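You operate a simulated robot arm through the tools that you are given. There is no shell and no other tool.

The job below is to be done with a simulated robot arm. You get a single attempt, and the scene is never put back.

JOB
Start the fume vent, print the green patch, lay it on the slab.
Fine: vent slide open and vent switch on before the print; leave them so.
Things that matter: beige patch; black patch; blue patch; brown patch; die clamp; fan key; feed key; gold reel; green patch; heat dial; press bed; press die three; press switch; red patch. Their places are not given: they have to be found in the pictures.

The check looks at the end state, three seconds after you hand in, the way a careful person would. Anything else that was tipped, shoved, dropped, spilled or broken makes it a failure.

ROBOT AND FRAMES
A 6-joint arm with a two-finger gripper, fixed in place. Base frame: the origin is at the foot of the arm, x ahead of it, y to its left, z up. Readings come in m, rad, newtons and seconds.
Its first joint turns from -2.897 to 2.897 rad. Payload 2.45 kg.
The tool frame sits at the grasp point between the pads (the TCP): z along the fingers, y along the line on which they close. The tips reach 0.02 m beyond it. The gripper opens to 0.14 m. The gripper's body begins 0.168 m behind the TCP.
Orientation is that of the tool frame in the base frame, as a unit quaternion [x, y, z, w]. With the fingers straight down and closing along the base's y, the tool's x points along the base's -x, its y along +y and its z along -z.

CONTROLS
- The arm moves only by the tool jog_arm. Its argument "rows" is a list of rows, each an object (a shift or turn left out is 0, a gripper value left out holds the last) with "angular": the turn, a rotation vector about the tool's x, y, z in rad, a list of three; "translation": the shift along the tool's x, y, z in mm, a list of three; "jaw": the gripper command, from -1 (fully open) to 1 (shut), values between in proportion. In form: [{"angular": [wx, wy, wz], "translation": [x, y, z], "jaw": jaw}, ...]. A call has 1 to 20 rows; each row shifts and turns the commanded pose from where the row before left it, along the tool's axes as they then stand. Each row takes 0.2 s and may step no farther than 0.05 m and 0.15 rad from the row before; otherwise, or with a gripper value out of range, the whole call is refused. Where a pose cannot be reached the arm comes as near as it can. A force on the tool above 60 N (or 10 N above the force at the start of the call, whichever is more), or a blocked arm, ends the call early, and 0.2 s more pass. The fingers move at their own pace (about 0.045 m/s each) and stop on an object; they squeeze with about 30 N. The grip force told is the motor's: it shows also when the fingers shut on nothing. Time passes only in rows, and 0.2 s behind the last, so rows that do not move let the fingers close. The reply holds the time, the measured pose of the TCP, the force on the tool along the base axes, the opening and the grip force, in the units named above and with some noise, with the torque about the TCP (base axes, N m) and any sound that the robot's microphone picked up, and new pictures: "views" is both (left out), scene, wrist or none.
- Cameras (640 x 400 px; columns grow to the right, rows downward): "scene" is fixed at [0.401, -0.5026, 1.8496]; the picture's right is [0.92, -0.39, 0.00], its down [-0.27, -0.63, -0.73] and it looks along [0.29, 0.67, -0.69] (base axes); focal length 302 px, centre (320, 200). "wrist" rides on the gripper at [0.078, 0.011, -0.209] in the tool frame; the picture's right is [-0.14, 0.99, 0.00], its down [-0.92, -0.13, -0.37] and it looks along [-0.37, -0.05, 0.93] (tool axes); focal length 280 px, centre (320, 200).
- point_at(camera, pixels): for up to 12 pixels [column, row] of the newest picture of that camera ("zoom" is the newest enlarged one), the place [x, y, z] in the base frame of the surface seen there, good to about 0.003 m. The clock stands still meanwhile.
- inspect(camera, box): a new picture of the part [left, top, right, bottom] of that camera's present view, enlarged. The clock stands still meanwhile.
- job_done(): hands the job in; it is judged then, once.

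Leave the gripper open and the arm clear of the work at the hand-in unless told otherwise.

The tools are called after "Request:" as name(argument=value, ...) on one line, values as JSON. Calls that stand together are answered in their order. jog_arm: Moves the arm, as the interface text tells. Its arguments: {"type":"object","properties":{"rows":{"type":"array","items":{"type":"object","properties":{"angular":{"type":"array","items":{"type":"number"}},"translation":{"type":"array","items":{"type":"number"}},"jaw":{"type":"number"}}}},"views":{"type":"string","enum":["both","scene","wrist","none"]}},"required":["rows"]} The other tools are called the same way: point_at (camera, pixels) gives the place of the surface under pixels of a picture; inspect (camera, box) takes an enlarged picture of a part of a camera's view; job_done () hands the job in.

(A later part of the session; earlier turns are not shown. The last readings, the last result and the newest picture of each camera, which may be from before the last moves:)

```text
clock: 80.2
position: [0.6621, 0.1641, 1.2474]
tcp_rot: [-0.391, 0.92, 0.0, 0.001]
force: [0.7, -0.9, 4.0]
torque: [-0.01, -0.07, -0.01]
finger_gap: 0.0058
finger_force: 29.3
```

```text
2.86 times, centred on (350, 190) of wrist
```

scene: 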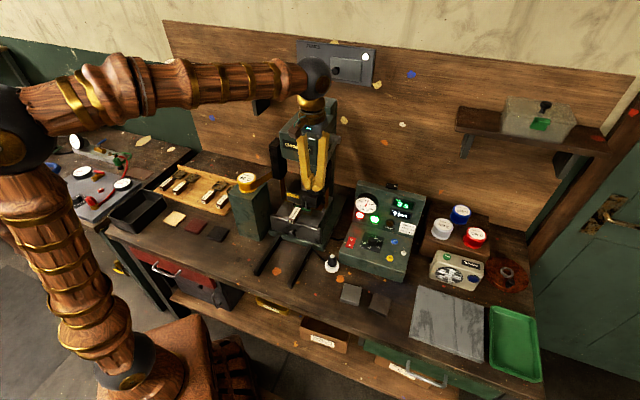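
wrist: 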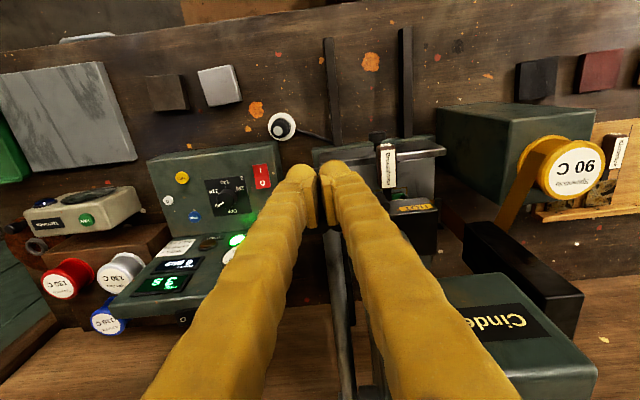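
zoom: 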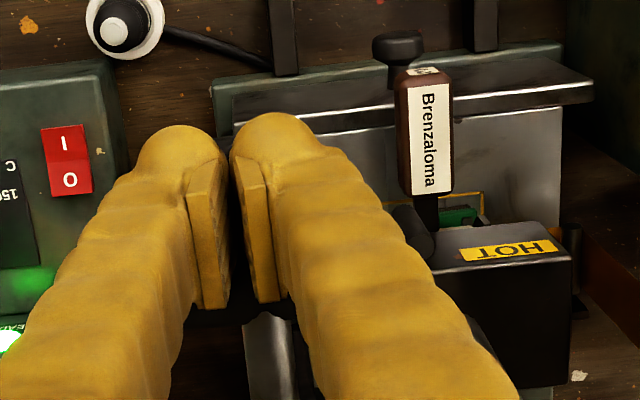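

The lever still moves with about 4 N. I keep going 12 mm.

Request:
jog_arm(rows=[{"translation": [0, 0, 4]}, {"translation": [0, 0, 4]}, {"translation": [0, 0, 4]}], views="scene")

Request:
inspect(camera="scene", box=[265, 150, 425, 250])

```text
clock: 81.0
position: [0.6627, 0.1647, 1.2356]
tcp_rot: [-0.391, 0.92, 0.0, 0.002]
force: [-1.1, 1.1, 3.0]
torque: [0.05, -0.04, -0.01]
finger_gap: 0.0056
finger_force: 29.3
```

scene: 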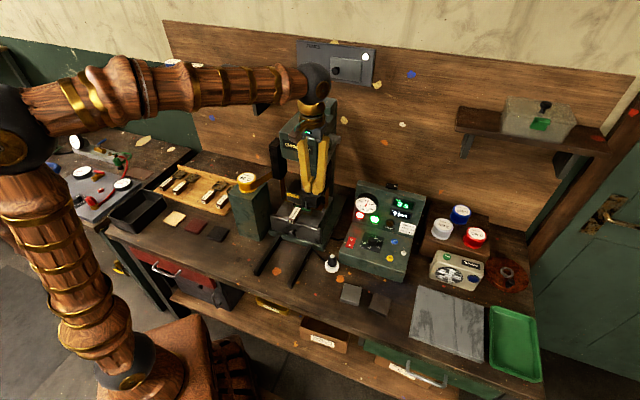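

```text
4.00 times, centred on (345, 200) of scene
```

zoom: 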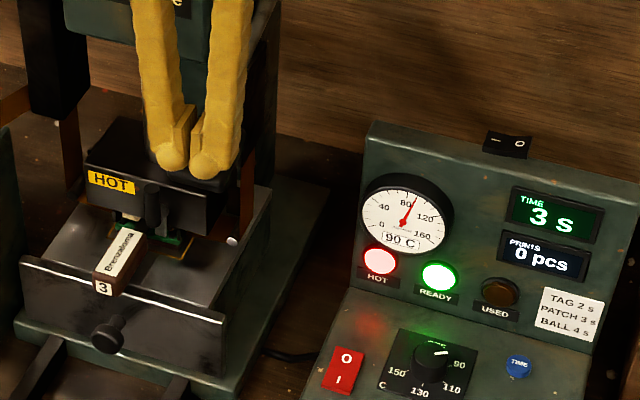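

The head has stopped moving although I went lower. I look closely at the fingers and the lever grip.

Request:
inspect(camera="scene", box=[290, 110, 350, 210])

Request:
inspect(camera="scene", box=[300, 165, 330, 200])

```text
4.00 times, centred on (320, 160) of scene
```

zoom: 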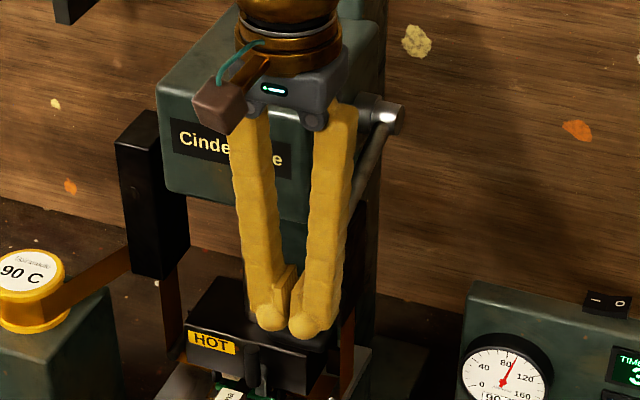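

```text
11.43 times, centred on (315, 182) of scene
```

zoom: 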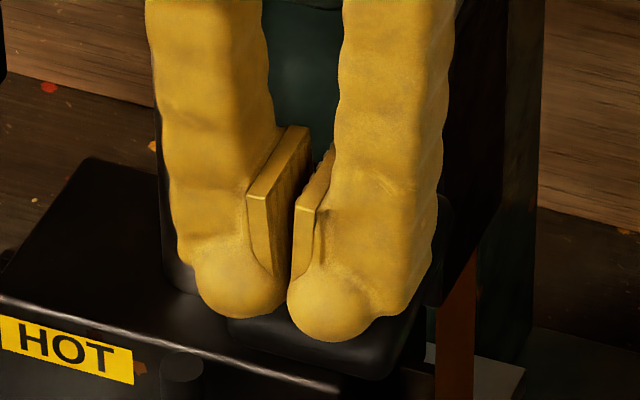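

The grip is still under the fingertips and the lever is turning, but the head hardly sinks any more. I measure the die handle and head heights.

Request:
inspect(camera="scene", box=[280, 180, 330, 225])

Request:
point_at(camera="zoom", pixels=[[118, 290], [165, 200], [60, 110], [310, 195], [200, 240], [250, 260], [215, 215], [230, 235], [180, 150]])

```text
8.89 times, centred on (305, 202) of scene
```

zoom: 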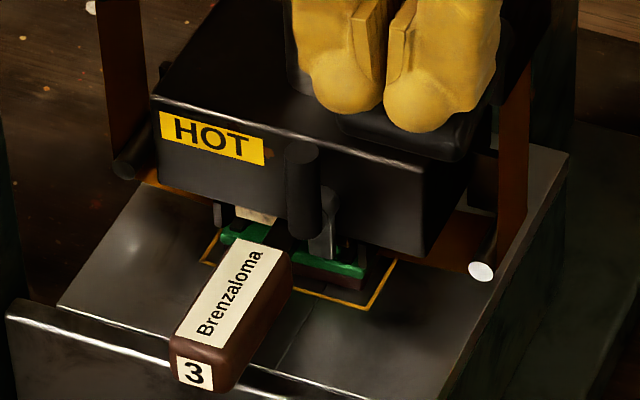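

```text
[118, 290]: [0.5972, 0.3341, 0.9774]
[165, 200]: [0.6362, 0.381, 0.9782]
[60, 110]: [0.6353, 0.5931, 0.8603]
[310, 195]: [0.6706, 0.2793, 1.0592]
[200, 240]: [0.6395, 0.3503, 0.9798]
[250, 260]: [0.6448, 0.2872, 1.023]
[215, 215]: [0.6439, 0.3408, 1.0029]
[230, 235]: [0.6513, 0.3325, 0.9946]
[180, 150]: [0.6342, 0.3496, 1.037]
```

Head bottom is about at the patch now, so the die is touching or nearly so. I press on a little further and watch force and display.

Request:
jog_arm(rows=[{"translation": [0, 0, 5]}, {"translation": [0, 0, 5]}], views="scene")

Request:
inspect(camera="scene", box=[265, 150, 425, 250])

```text
clock: 81.6
position: [0.6624, 0.1649, 1.2257]
tcp_rot: [-0.391, 0.92, 0.0, 0.0]
force: [0.2, -0.5, 0.0]
torque: [0.02, 0.03, 0.01]
finger_gap: 0.0
finger_force: 29.7
```

scene: 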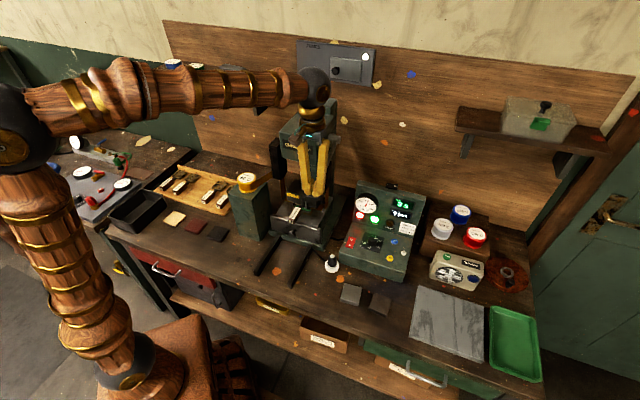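

```text
4.00 times, centred on (345, 200) of scene
```

zoom: 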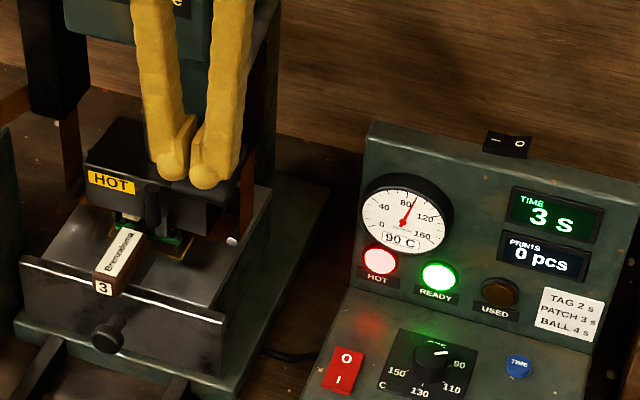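

Force dropped to zero and the fingers closed fully – I seem to have slipped off the grip's front. I look closely before moving (the clock stands still).

Request:
inspect(camera="scene", box=[300, 120, 345, 205])

Request:
inspect(camera="wrist", box=[230, 100, 430, 400])

Request:
inspect(camera="scene", box=[280, 180, 330, 225])

```text
4.71 times, centred on (322, 162) of scene
```

zoom: 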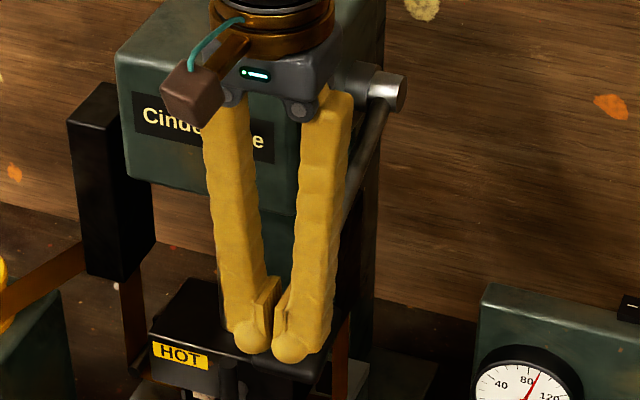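

```text
1.33 times, centred on (330, 250) of wrist
```

zoom: 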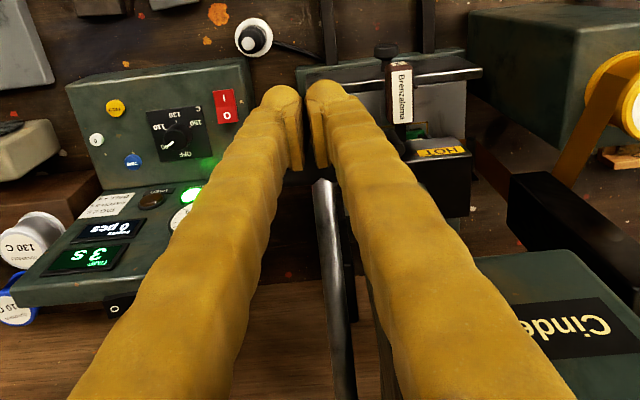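

```text
8.89 times, centred on (305, 202) of scene
```

zoom: 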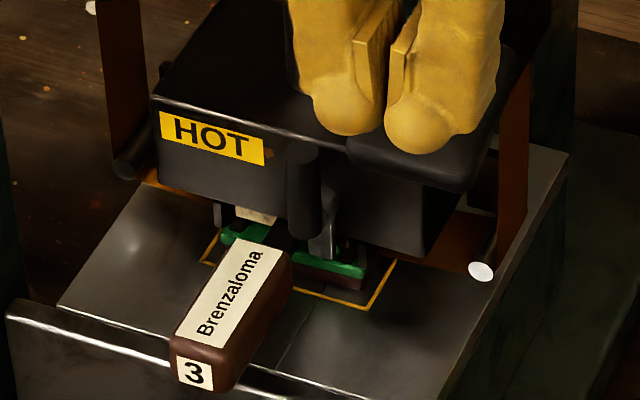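

The grip is still under the fingertips but lower; the head rests on the patch. I follow down 10 mm more.

Request:
jog_arm(rows=[{"translation": [0, 0, 6]}, {"translation": [0, 0, 6]}], views="both")

Request:
inspect(camera="scene", box=[275, 160, 425, 250])

Request:
inspect(camera="scene", box=[295, 160, 340, 205])

```text
clock: 82.2
position: [0.6645, 0.164, 1.2142]
tcp_rot: [-0.391, 0.92, -0.001, 0.002]
force: [-0.1, 0.4, 0.3]
torque: [0.01, 0.01, 0.05]
finger_gap: 0.0
finger_force: 29.4
```

scene: 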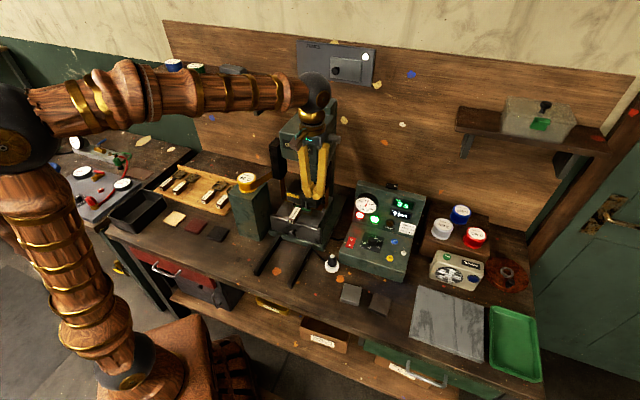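
wrist: 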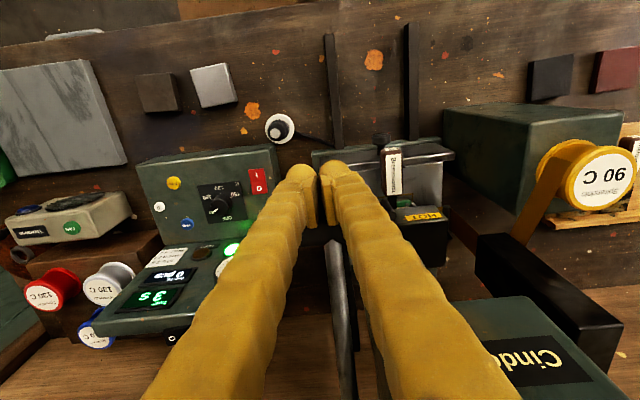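

```text
4.27 times, centred on (350, 205) of scene
```

zoom: 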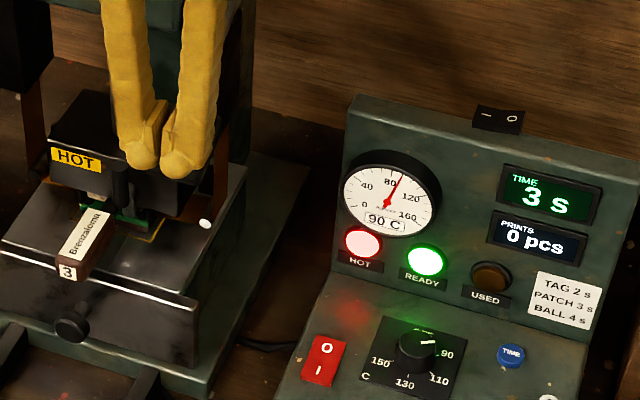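

```text
8.89 times, centred on (318, 182) of scene
```

zoom: 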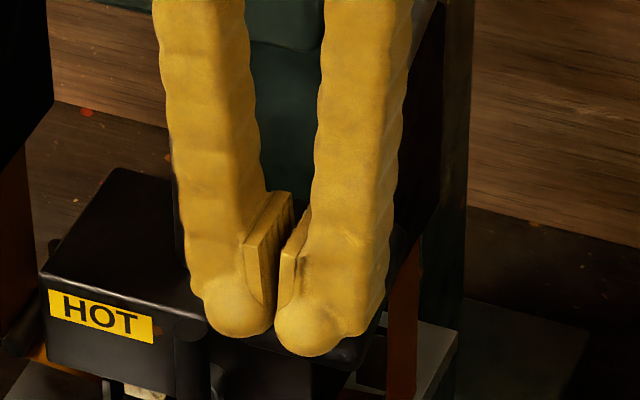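

I measure the lever rod and what lies under the fingers, to know the lever's real angle.

Request:
point_at(camera="wrist", pixels=[[332, 250], [338, 290], [344, 340], [347, 380], [300, 170], [332, 168]])

Request:
point_at(camera="zoom", pixels=[[340, 355], [290, 345], [235, 320], [305, 330], [200, 320], [370, 330], [150, 260]])

```text
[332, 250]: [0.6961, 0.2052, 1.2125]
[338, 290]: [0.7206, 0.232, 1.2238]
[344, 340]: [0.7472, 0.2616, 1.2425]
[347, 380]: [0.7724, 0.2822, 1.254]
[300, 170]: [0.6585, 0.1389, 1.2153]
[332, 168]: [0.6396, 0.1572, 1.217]
```

```text
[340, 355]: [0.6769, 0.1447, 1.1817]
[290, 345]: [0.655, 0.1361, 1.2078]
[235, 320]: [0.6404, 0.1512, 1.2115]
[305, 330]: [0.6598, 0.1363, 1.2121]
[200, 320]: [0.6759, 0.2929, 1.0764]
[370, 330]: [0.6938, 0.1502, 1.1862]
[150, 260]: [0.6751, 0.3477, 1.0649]
```

The lever is about 21° below level; grip spans n≈0.57–0.62 with top z≈1.19, right under the fingertips. I shift 10 mm inward for a better seat and press on.

Request:
jog_arm(rows=[{"translation": [-6, 0, 3]}, {"translation": [-5, 0, 6]}], views="scene")

Request:
inspect(camera="scene", box=[275, 160, 425, 250])

```text
clock: 82.7
position: [0.6663, 0.1663, 1.2142]
tcp_rot: [-0.392, 0.92, -0.002, 0.001]
force: [-9.2, -6.0, 16.3]
torque: [0.01, -0.03, 0.1]
finger_gap: 0.0059
finger_force: 29.3
stopped in row 2: the force on the tool passed its limit at 76 N (the readings are from after the stop); the commanded pose is now the measured one
```

scene: 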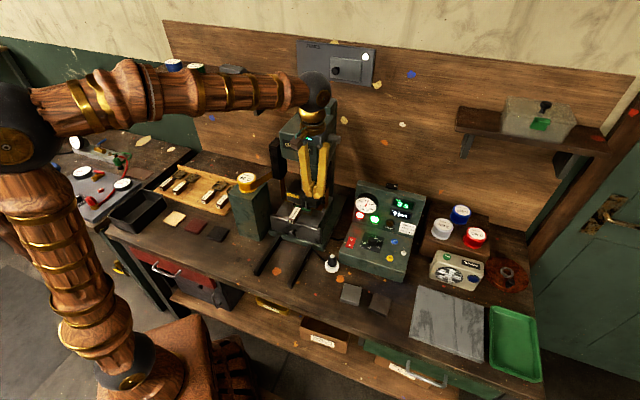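

```text
4.27 times, centred on (350, 205) of scene
```

zoom: 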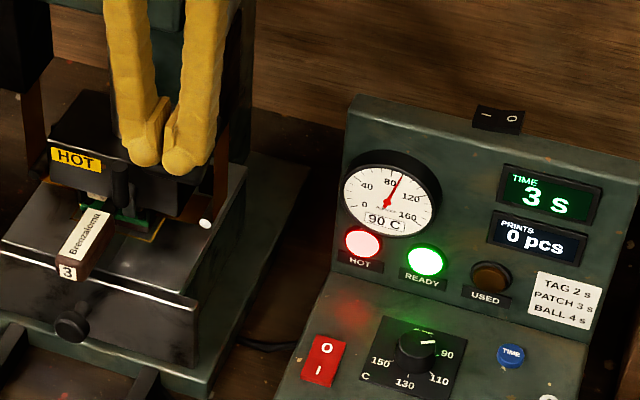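

The lever has met its end stop (76 N peak) and I am holding it down with about 16 N. I hold for a second and watch the counter and any sound.

Request:
jog_arm(rows=[{}, {}, {}], views="scene")

Request:
inspect(camera="scene", box=[275, 160, 425, 250])

```text
clock: 83.5
position: [0.6656, 0.1664, 1.2133]
tcp_rot: [-0.39, 0.921, -0.002, 0.002]
force: [-14.0, -12.1, 30.2]
torque: [0.09, -0.06, 0.03]
finger_gap: 0.0062
finger_force: 29.5
```

scene: 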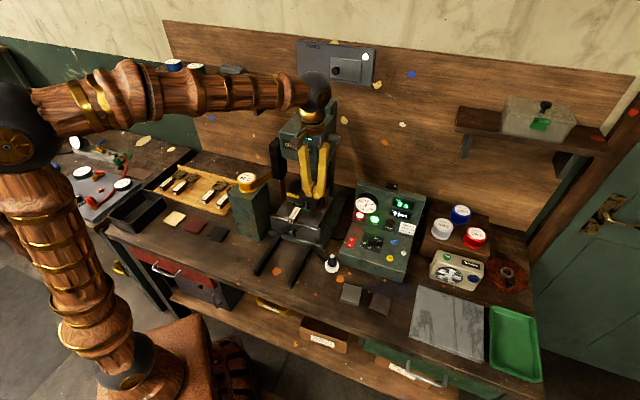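

```text
4.27 times, centred on (350, 205) of scene
```

zoom: 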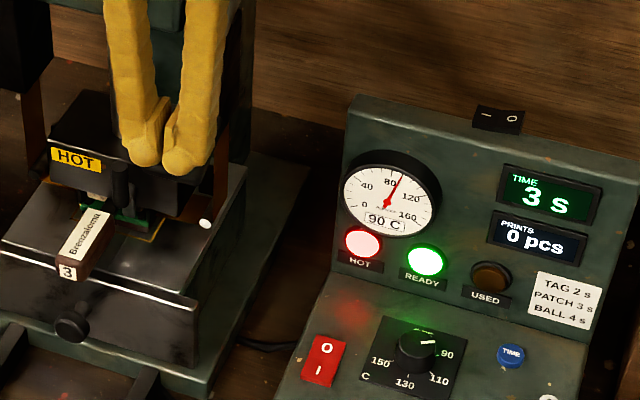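

30 N on the lever, no count yet. I keep holding.

Request:
jog_arm(rows=[{}, {}, {}], views="scene")

Request:
inspect(camera="scene", box=[275, 160, 425, 250])

```text
clock: 84.2
position: [0.6674, 0.1668, 1.2143]
tcp_rot: [-0.391, 0.92, -0.002, 0.002]
force: [-14.0, -12.6, 37.9]
torque: [0.14, -0.11, 0.01]
finger_gap: 0.0058
finger_force: 29.6
```

scene: 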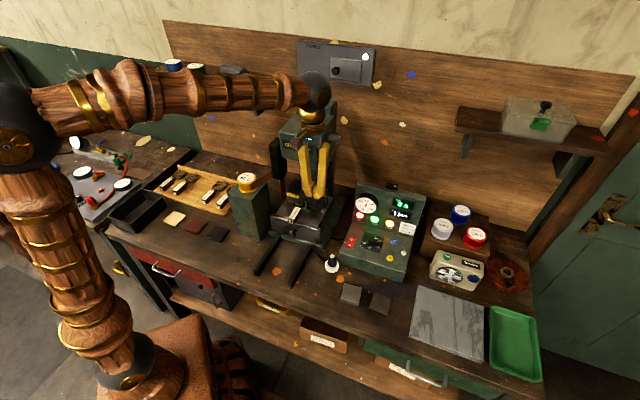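

```text
4.27 times, centred on (350, 205) of scene
```

zoom: 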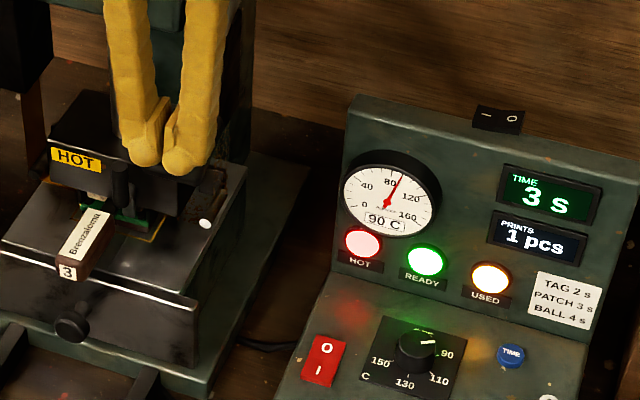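

The counter shows 1 pcs and USED lit – the print is done. I raise the lever right away.

Request:
jog_arm(rows=[{"translation": [2, 0, -15]}, {"translation": [2, 0, -25]}, {"translation": [0, 0, -30]}, {"translation": [0, 0, -30]}], views="both")

Request:
inspect(camera="scene", box=[255, 80, 425, 250])

```text
clock: 85.2
position: [0.6639, 0.1653, 1.3122]
tcp_rot: [-0.39, 0.921, -0.002, 0.001]
force: [0.1, 1.4, 2.7]
torque: [-0.03, 0.06, 0.0]
finger_gap: 0.0
finger_force: 29.5
```

scene: 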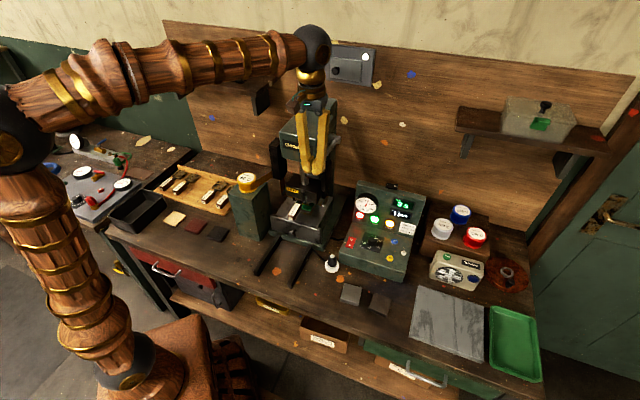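
wrist: 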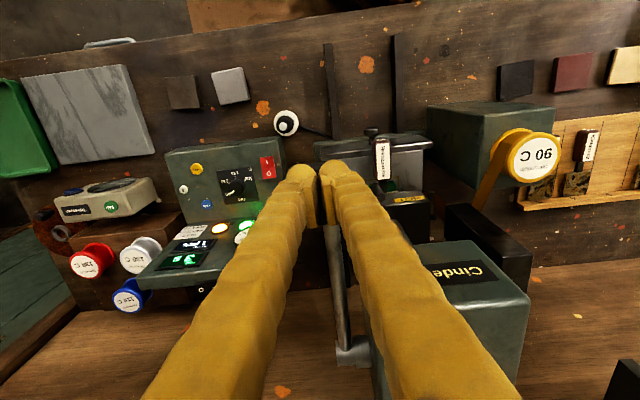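

```text
2.35 times, centred on (340, 165) of scene
```

zoom: 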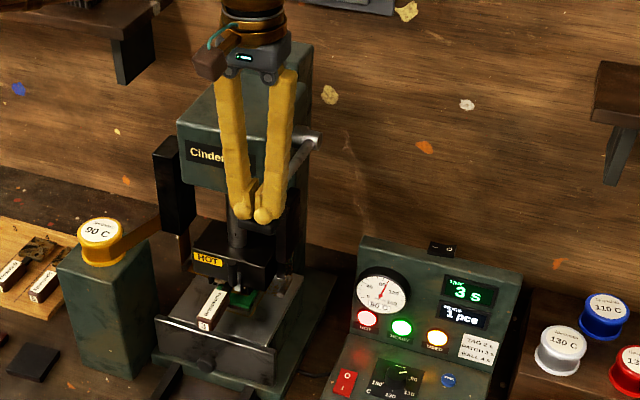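

The lever springs up with my fingers and the head rises, leaving the patch on the bed. I let the lever come up gently all the way.

Request:
jog_arm(rows=[{"translation": [-3, 0, -20]}, {"translation": [-3, 0, -20]}, {"translation": [-3, 0, -20]}, {"translation": [0, 0, -20]}, {"translation": [0, 0, -20]}, {"translation": [0, 0, -20]}, {"translation": [0, 0, -20]}, {}], views="both")

Request:
inspect(camera="scene", box=[265, 80, 345, 260])

Request:
inspect(camera="scene", box=[280, 170, 330, 225])

```text
clock: 87.0
position: [0.6691, 0.1713, 1.4526]
tcp_rot: [-0.391, 0.92, -0.001, 0.002]
force: [0.1, -0.2, -1.2]
torque: [0.0, 0.0, 0.0]
finger_gap: 0.0
finger_force: 29.8
```

scene: 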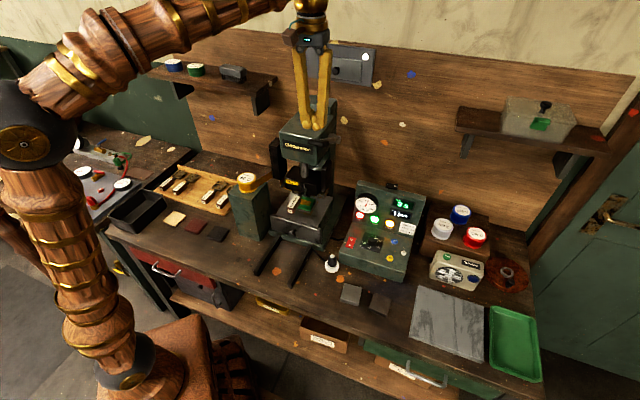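
wrist: 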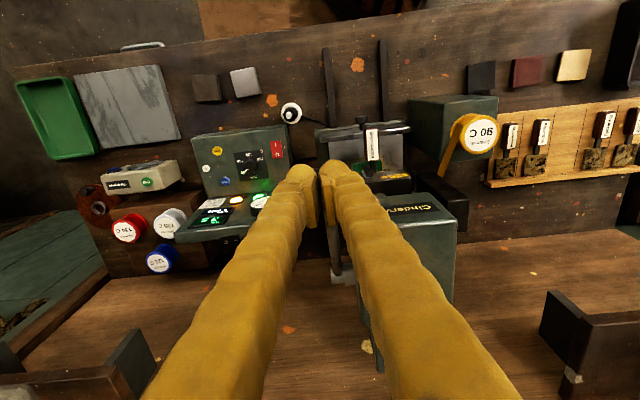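

```text
2.22 times, centred on (305, 170) of scene
```

zoom: 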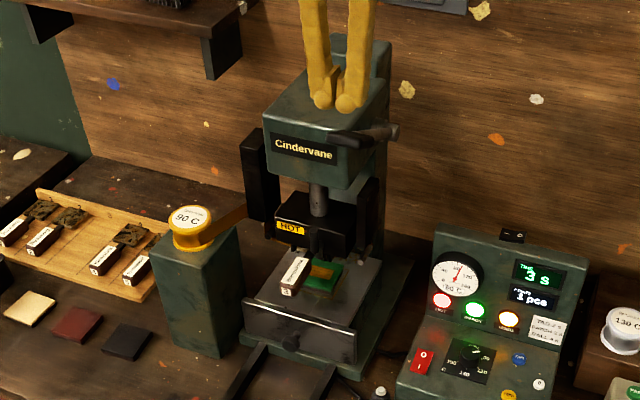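

```text
7.27 times, centred on (305, 198) of scene
```

zoom: 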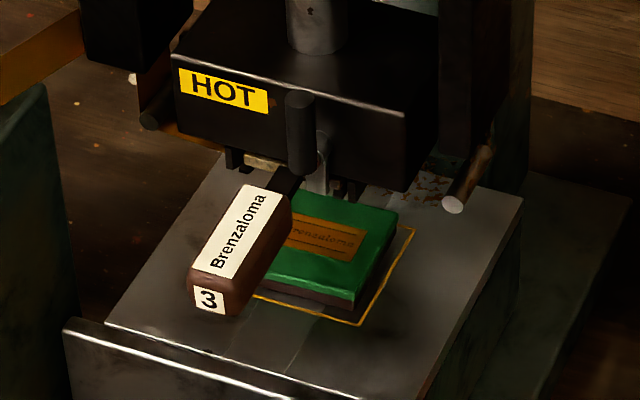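

The print "Brenzaloma" is on the green patch, the lever is back up. Now the bed has to come out. I measure the knob and bed.

Request:
inspect(camera="scene", box=[265, 195, 335, 255])

Request:
point_at(camera="zoom", pixels=[[243, 290], [240, 280], [255, 270], [225, 285], [262, 290], [250, 308], [270, 225], [120, 195], [390, 270], [200, 165]])

```text
6.67 times, centred on (300, 225) of scene
```

zoom: 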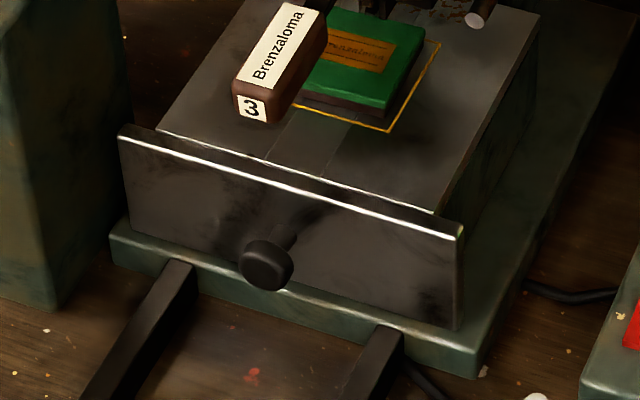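

```text
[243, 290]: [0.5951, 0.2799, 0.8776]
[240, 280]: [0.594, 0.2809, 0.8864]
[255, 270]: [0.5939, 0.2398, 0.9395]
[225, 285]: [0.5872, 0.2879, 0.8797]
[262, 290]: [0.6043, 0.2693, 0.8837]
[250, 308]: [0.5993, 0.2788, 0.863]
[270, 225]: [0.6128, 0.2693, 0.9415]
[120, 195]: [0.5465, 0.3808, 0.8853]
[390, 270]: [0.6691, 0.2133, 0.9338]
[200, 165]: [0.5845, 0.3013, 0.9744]
```

I query the knob itself (zoom (266,265)).

Request:
point_at(camera="zoom", pixels=[[266, 268], [266, 250], [246, 262], [286, 270], [268, 285], [285, 238], [300, 200], [140, 150], [455, 250], [265, 240], [180, 200], [400, 260]])

```text
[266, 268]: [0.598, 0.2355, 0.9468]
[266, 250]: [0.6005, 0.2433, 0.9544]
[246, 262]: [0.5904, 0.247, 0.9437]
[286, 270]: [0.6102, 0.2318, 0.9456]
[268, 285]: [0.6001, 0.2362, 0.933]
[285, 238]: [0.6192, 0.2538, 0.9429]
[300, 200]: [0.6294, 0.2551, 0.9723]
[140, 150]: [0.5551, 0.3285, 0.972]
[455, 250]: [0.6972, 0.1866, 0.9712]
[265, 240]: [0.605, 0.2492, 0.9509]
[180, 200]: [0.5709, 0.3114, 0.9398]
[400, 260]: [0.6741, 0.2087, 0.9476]
```

Knob: centre about n 0.592, t 0.266, z 0.944; plate front n 0.620. Before approaching I check the reel post's extent left of the bed for hand clearance.

Request:
point_at(camera="scene", pixels=[[233, 190], [250, 200], [268, 188], [265, 232], [240, 235], [247, 178], [247, 190], [262, 183], [283, 165], [275, 150]])

```text
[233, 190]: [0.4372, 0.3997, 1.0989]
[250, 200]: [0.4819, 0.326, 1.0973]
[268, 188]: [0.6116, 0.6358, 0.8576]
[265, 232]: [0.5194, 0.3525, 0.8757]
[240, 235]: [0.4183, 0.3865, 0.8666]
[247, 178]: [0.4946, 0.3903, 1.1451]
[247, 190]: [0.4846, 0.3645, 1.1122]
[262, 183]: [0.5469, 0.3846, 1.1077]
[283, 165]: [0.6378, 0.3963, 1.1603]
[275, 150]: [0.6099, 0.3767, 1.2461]
```

The post ends at t≈0.13, well left of where the hand will be. I open the fingers to 60 mm, retreat in front of the press, pitch the tool about 28° forward and descend to about z 1.03 in front of the knob.

Request:
jog_arm(rows=[{"jaw": 0.143, "translation": [39, 12, 0]}, {"translation": [39, 28, 0]}, {"translation": [39, 28, 0]}, {"translation": [39, 28, 0]}, {"angular": [0, -0.1225, 0]}, {"angular": [0, -0.1225, 0]}, {"angular": [0, -0.1225, 0]}, {"angular": [0, -0.1225, 0]}, {"translation": [-26, 0, 14]}, {"translation": [22, 0, 41.2]}, {"translation": [22, 0, 41.2]}, {"translation": [22, 0, 41.2]}, {"translation": [22, 0, 41.2]}, {"translation": [22, 0, 41.2]}, {"translation": [22, 0, 41.2]}, {"translation": [22, 0, 41.2]}, {"translation": [22, 0, 41.2]}, {"translation": [18, 0, 34]}, {}], views="both")

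```text
clock: 91.0
position: [0.5154, 0.1477, 1.0406]
tcp_rot: [-0.38, 0.893, 0.093, 0.224]
force: [0.1, -0.2, -0.3]
torque: [-0.02, 0.0, 0.01]
finger_gap: 0.0598
finger_force: 0.1
```

scene: 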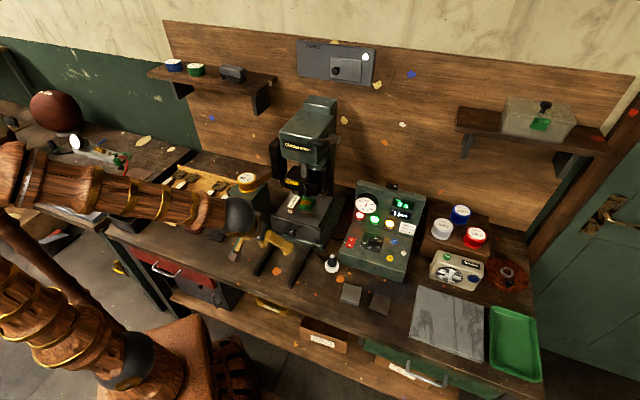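
wrist: 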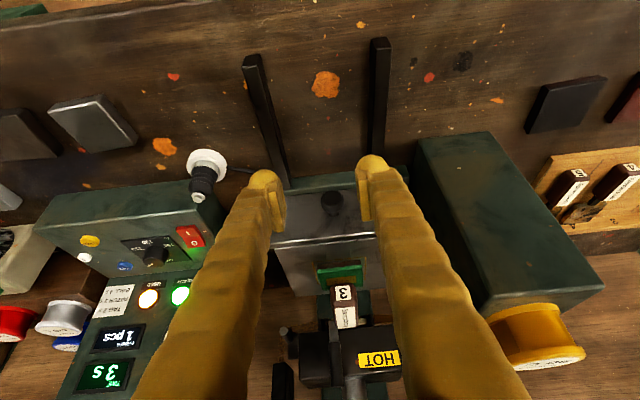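

TCP is at n 0.464, t 0.268, z 1.041; the knob shows between the fingers at wrist (333,205). I advance toward it, 4/5 of the way, and look.

Request:
jog_arm(rows=[{"translation": [-12.4, 0.8, 28.5]}, {"translation": [-12.4, 0.8, 28.5]}, {"translation": [-12.4, 0.8, 28.5]}, {"translation": [-12.4, 0.6, 28.5]}, {}], views="both")

Request:
inspect(camera="wrist", box=[250, 140, 390, 280])

```text
clock: 92.2
position: [0.5813, 0.2182, 0.9623]
tcp_rot: [-0.378, 0.893, 0.093, 0.226]
force: [-0.8, 0.0, 0.2]
torque: [-0.01, 0.0, 0.0]
finger_gap: 0.06
finger_force: 0.1
```

scene: 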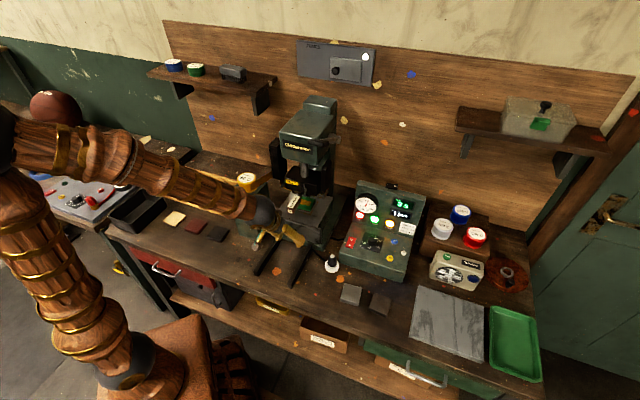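
wrist: 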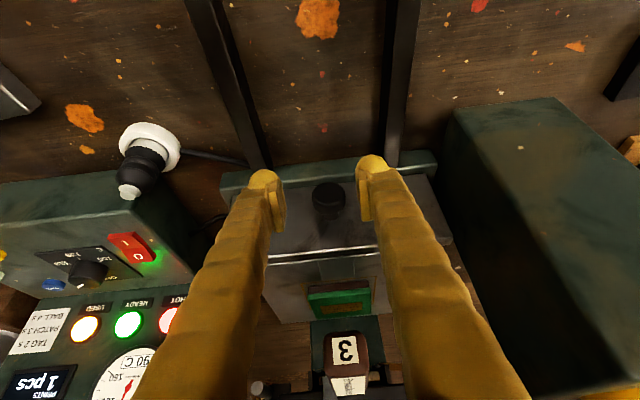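

```text
2.86 times, centred on (320, 210) of wrist
```

zoom: 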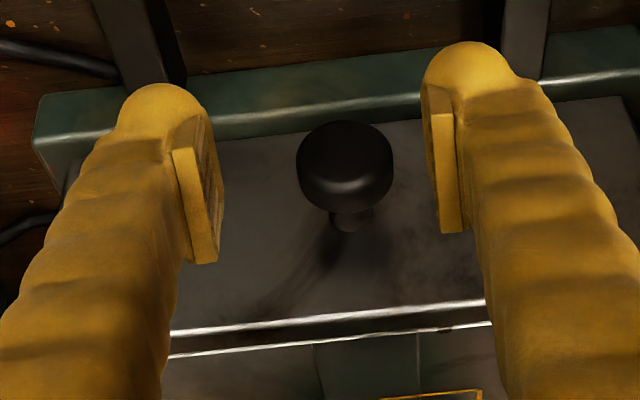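

Well aligned. I go in the last bit and close the fingers on the knob.

Request:
jog_arm(rows=[{"translation": [-7, 0.5, 14.1]}, {"translation": [-7, 0.5, 14.1]}, {}, {"jaw": 1}, {"jaw": 1}, {"jaw": 1}, {"jaw": 1}], views="both")

Request:
inspect(camera="wrist", box=[250, 140, 390, 280])

```text
clock: 93.8
position: [0.5934, 0.2396, 0.9439]
tcp_rot: [-0.382, 0.892, 0.095, 0.223]
force: [-16.0, 17.7, 10.8]
torque: [0.23, -0.01, 0.32]
finger_gap: 0.0308
finger_force: 30.2
stopped in row 7: the force on the tool passed its limit at 61 N (the readings are from after the stop); the commanded pose is now the measured one
```

scene: 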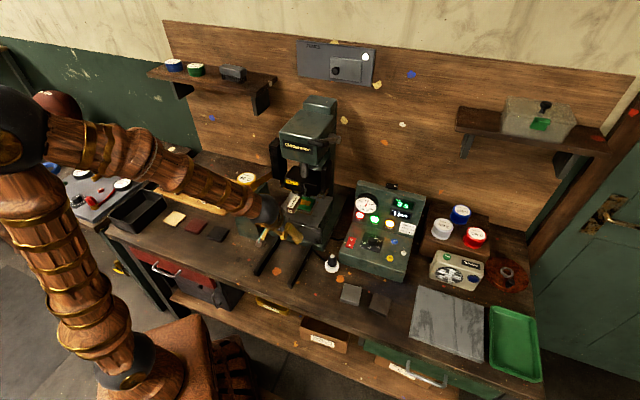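
wrist: 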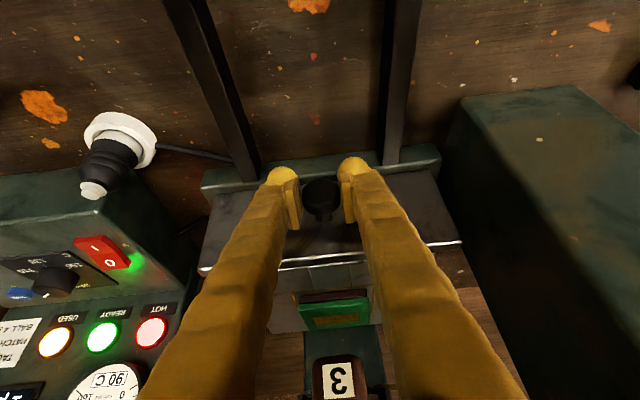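

```text
2.86 times, centred on (320, 210) of wrist
```

zoom: 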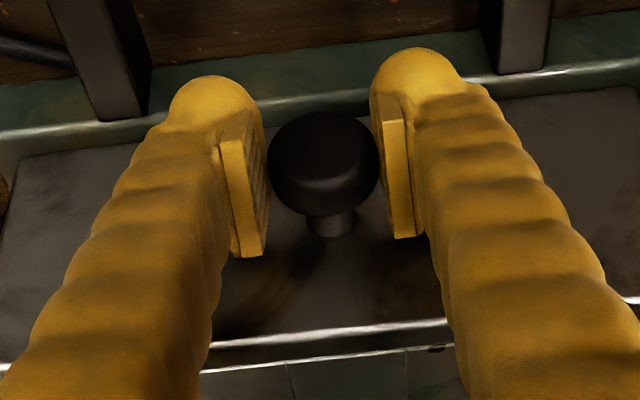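

I hold the knob (gap 31 mm); the closing pushed sideways a bit. I relieve that by 2 mm in +y and begin pulling the bed out along -n.

Request:
jog_arm(rows=[{"translation": [0, 1, 0]}, {"translation": [0, 1, 0]}, {"translation": [2.6, 0, -1.4]}, {"translation": [3.5, 0, -1.9]}, {"translation": [4.4, 0, -2.4]}, {"translation": [4.4, 0, -2.4]}], views="both")

```text
clock: 95.2
position: [0.582, 0.2285, 0.9438]
tcp_rot: [-0.381, 0.892, 0.096, 0.223]
force: [-1.9, 3.3, 7.6]
torque: [0.15, -0.08, -0.04]
finger_gap: 0.0309
finger_force: 45.0
```

scene: 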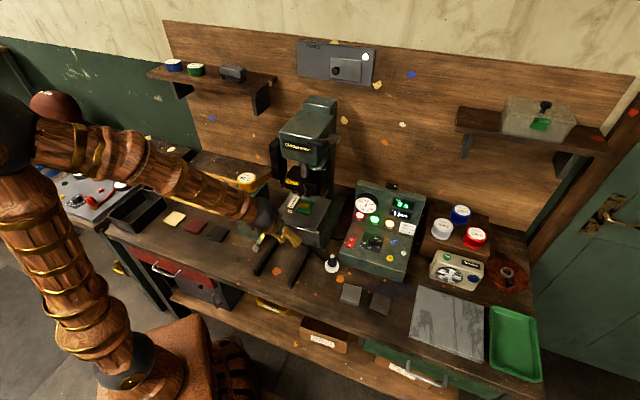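
wrist: 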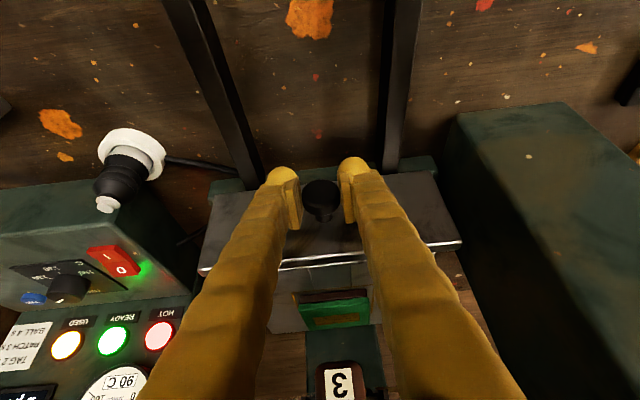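

The bed follows. I continue pulling, gradually bringing the tool upright, with about 7 mm per row.

Request:
jog_arm(rows=[{"angular": [0, 0.025, 0], "translation": [5.2, 0, -3.6]}, {"angular": [0, 0.025, 0], "translation": [6.2, 0, -3.3]}, {"angular": [0, 0.025, 0], "translation": [6.3, 0, -2.98]}, {"angular": [0, 0.025, 0], "translation": [6.4, 0, -2.82]}, {"angular": [0, 0.025, 0], "translation": [6.5, 0, -2.66]}, {"angular": [0, 0.025, 0], "translation": [6.5, 0, -2.5]}, {"angular": [0, 0.025, 0], "translation": [6.6, 0, -2.33]}, {"angular": [0, 0.025, 0], "translation": [6.7, 0, -2.17]}, {"angular": [0, 0.025, 0], "translation": [6.7, 0, -2.0]}, {"angular": [0, 0.025, 0], "translation": [6.8, 0, -1.83]}], views="both")

```text
clock: 97.4
position: [0.5327, 0.1777, 0.9433]
tcp_rot: [-0.39, 0.913, 0.047, 0.108]
force: [-20.5, 21.7, -14.9]
torque: [0.43, -0.32, 0.46]
finger_gap: 0.0293
finger_force: 45.6
```

scene: 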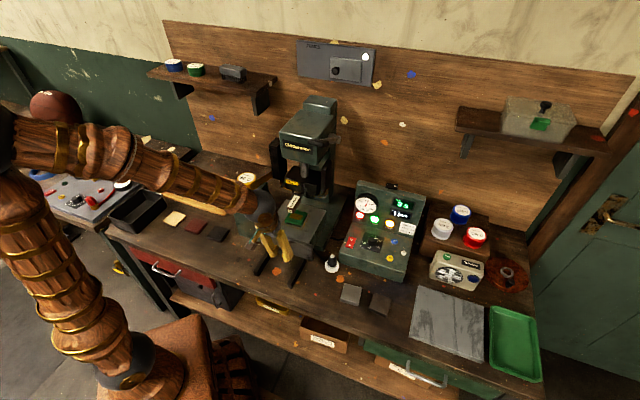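
wrist: 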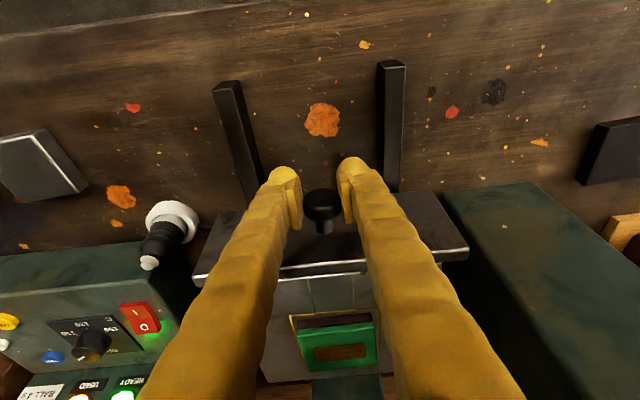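

The bed is half out; a sideways 30 N and -15 N vertical load built up, so I correct by 2.5 mm in +y and 1.5 mm down, then go on pulling.

Request:
jog_arm(rows=[{"translation": [0, 1.3, 0.8]}, {"translation": [0, 1.2, 0.8]}, {"angular": [0, 0.022, 0], "translation": [5, 0.1, -1.2]}, {"angular": [0, 0.022, 0], "translation": [6, 0.15, -1.3]}, {"angular": [0, 0.022, 0], "translation": [6, 0.15, -1.1]}, {"angular": [0, 0.022, 0], "translation": [6, 0.15, -1.0]}, {"angular": [0, 0.022, 0], "translation": [6, 0.15, -0.85]}], views="wrist")

```text
clock: 99.0
position: [0.5131, 0.1588, 0.9428]
tcp_rot: [-0.391, 0.918, 0.025, 0.061]
force: [25.1, -23.4, 1.1]
torque: [0.31, -0.76, -0.61]
finger_gap: 0.0279
finger_force: 44.6
```

wrist: 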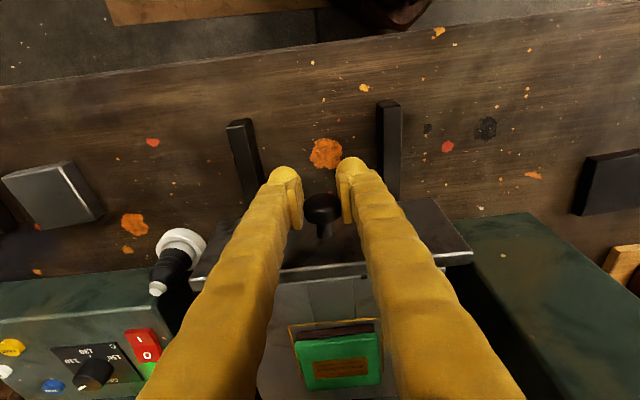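

The sideways load flipped sign and the gap shrinks – the pads may be creeping off the knob. I measure where the knob is relative to the fingers.

Request:
inspect(camera="wrist", box=[260, 150, 380, 290])

Request:
point_at(camera="zoom", pixels=[[325, 145], [325, 170], [285, 160], [365, 160], [325, 235], [325, 270], [215, 200], [415, 200]])

```text
2.86 times, centred on (320, 220) of wrist
```

zoom: 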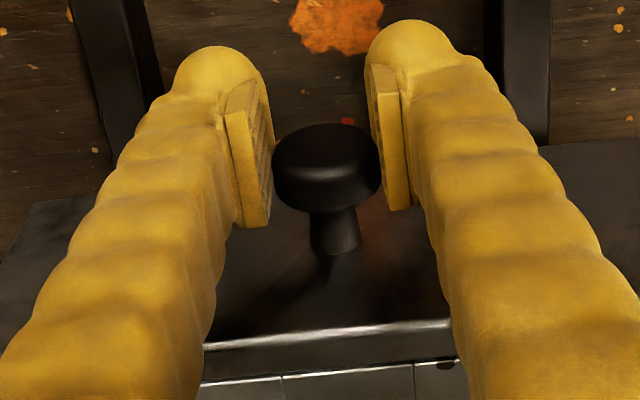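

```text
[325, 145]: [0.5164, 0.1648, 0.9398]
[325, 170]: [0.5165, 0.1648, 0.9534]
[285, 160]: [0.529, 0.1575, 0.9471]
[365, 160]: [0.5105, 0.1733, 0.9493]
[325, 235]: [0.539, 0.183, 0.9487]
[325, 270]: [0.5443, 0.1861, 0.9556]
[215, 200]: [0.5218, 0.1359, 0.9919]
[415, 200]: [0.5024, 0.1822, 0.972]
```

The pads have crept 7 mm off the knob. I regrasp: open to about 50 mm, advance 14 mm, close again.

Request:
jog_arm(rows=[{"jaw": 0.286}, {}, {}, {"translation": [-7, 0, 1]}, {"translation": [-7, 0, 1]}, {}], views="wrist")

Request:
inspect(camera="wrist", box=[260, 150, 380, 290])

Request:
point_at(camera="zoom", pixels=[[325, 140], [325, 170], [290, 160], [370, 160], [325, 235]])

```text
clock: 100.4
position: [0.5217, 0.1699, 0.9434]
tcp_rot: [-0.391, 0.918, 0.026, 0.06]
force: [0.2, -0.4, -0.7]
torque: [-0.02, -0.02, -0.01]
finger_gap: 0.0502
finger_force: 0.1
```

wrist: 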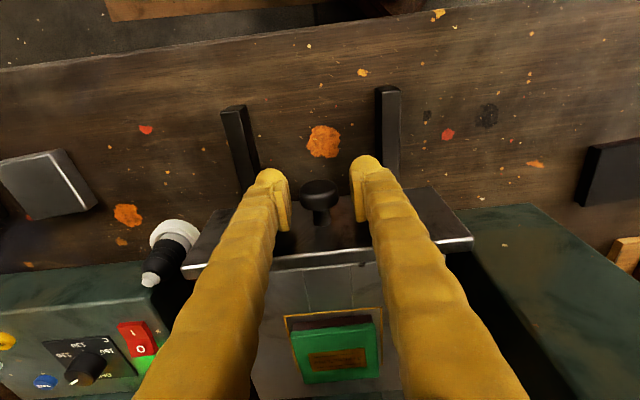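

```text
2.86 times, centred on (320, 220) of wrist
```

zoom: 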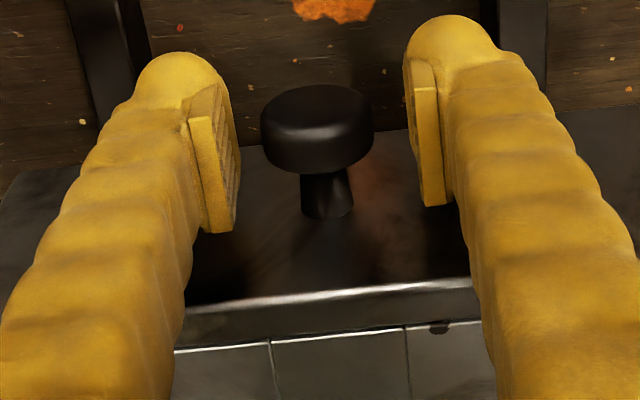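

```text
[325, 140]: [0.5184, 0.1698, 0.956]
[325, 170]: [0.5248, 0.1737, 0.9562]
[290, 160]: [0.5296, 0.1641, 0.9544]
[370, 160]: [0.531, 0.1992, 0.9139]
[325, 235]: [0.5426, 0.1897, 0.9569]
```

Now the knob sits in the middle of the pads. I nudge 1 mm in -y and 3 mm further in and close.

Request:
jog_arm(rows=[{"translation": [-3, -1, 0.4]}, {}, {"jaw": 1}, {"jaw": 1}, {"jaw": 1}], views="wrist")

```text
clock: 101.6
position: [0.5228, 0.171, 0.9425]
tcp_rot: [-0.391, 0.918, 0.026, 0.06]
force: [4.2, -3.7, -0.9]
torque: [-0.08, 0.06, 0.03]
finger_gap: 0.0296
finger_force: 38.6
```

wrist: 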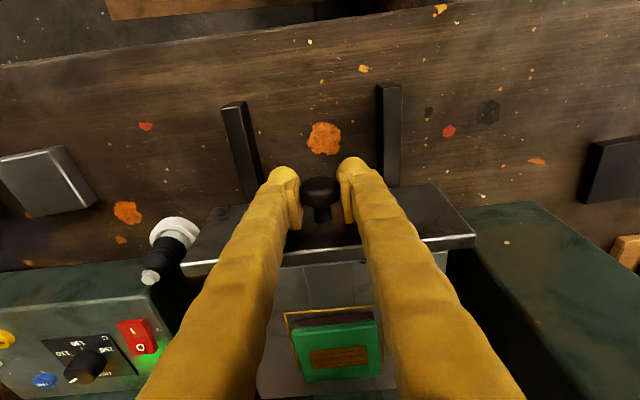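

Gripped with little side load. I pull on, 5 mm per row, following the bed's own 45° line.

Request:
jog_arm(rows=[{"translation": [3, 0.05, -0.4]}, {"translation": [5, 0.09, -0.65]}, {"translation": [5, 0.09, -0.65]}, {"translation": [5, 0.09, -0.65]}, {"translation": [5, 0.09, -0.65]}, {"translation": [5, 0.09, -0.65]}, {"translation": [5, 0.09, -0.65]}], views="wrist")

```text
clock: 103.2
position: [0.5013, 0.1476, 0.9439]
tcp_rot: [-0.391, 0.918, 0.025, 0.059]
force: [17.0, -15.7, -15.0]
torque: [-0.12, -0.14, -0.02]
finger_gap: 0.0294
finger_force: 45.1
```

wrist: 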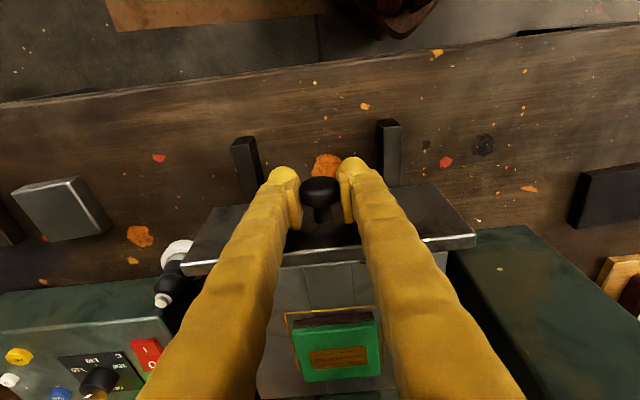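

Loads grow slowly (23 N sideways, -15 N vertical); I correct 1.5 mm in -y and 1.2 mm down and pull on.

Request:
jog_arm(rows=[{"translation": [0, -1.0, 0.8]}, {"translation": [3, -0.7, 0.2]}, {"translation": [5, 0, -0.6]}, {"translation": [5, 0, -0.6]}, {"translation": [5, 0, -0.6]}, {"translation": [5, 0, -0.6]}], views="wrist")

```text
clock: 104.6
position: [0.4847, 0.1309, 0.9411]
tcp_rot: [-0.392, 0.918, 0.026, 0.059]
force: [-8.6, 9.6, 10.6]
torque: [0.04, 0.03, 0.15]
finger_gap: 0.0288
finger_force: 45.3
stopped in row 6: the force on the tool passed its limit at 62 N (the readings are from after the stop); the commanded pose is now the measured one
```

wrist: 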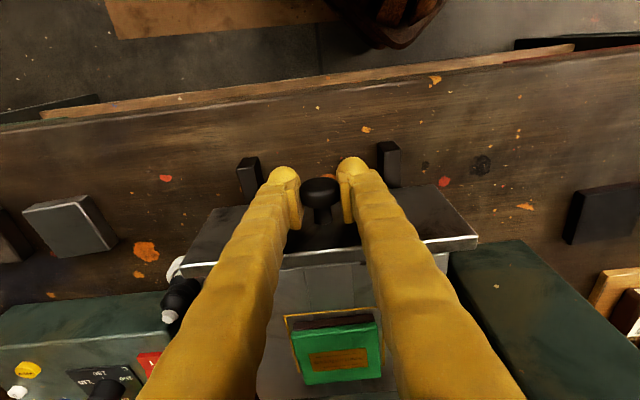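

Stopped by a 62 N peak; the bed is nearly out (about 45 mm to go). I relieve the loads slightly and pull on in smaller steps.

Request:
jog_arm(rows=[{"translation": [0, 0.8, -0.6]}, {}, {"translation": [2, 0, -0.25]}, {"translation": [3, 0, -0.4]}, {"translation": [3, 0, -0.4]}, {"translation": [3, 0, -0.4]}], views="wrist")

```text
clock: 106.0
position: [0.4771, 0.1236, 0.9417]
tcp_rot: [-0.392, 0.918, 0.026, 0.058]
force: [3.6, -5.1, -36.9]
torque: [-0.19, 0.16, -0.02]
finger_gap: 0.0285
finger_force: 45.3
```

wrist: 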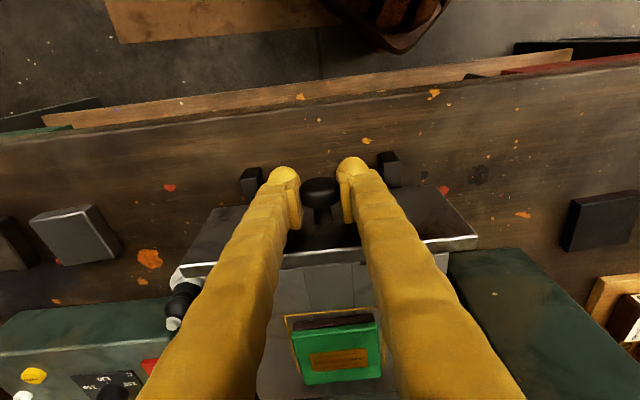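

The vertical load (-37 N) comes from the arm nearing its inner reach while still pitched. I bring the tool upright in place in small turns.

Request:
jog_arm(rows=[{"angular": [0, 0.02, 0], "translation": [0, 0, 1]}, {"angular": [0, 0.025, 0], "translation": [0, 0, 0.5]}, {"angular": [0, 0.025, 0]}, {"angular": [0, 0.025, 0]}, {}], views="wrist")

```text
clock: 107.2
position: [0.4785, 0.124, 0.9401]
tcp_rot: [-0.392, 0.92, 0.007, 0.015]
force: [-4.0, 4.2, -1.7]
torque: [-0.12, 0.12, 0.09]
finger_gap: 0.0282
finger_force: 45.4
```

wrist: 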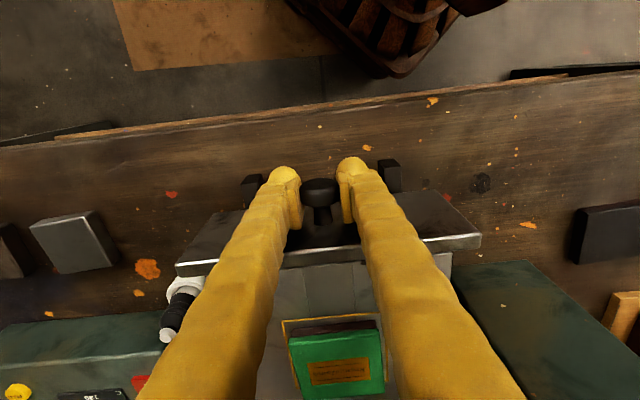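

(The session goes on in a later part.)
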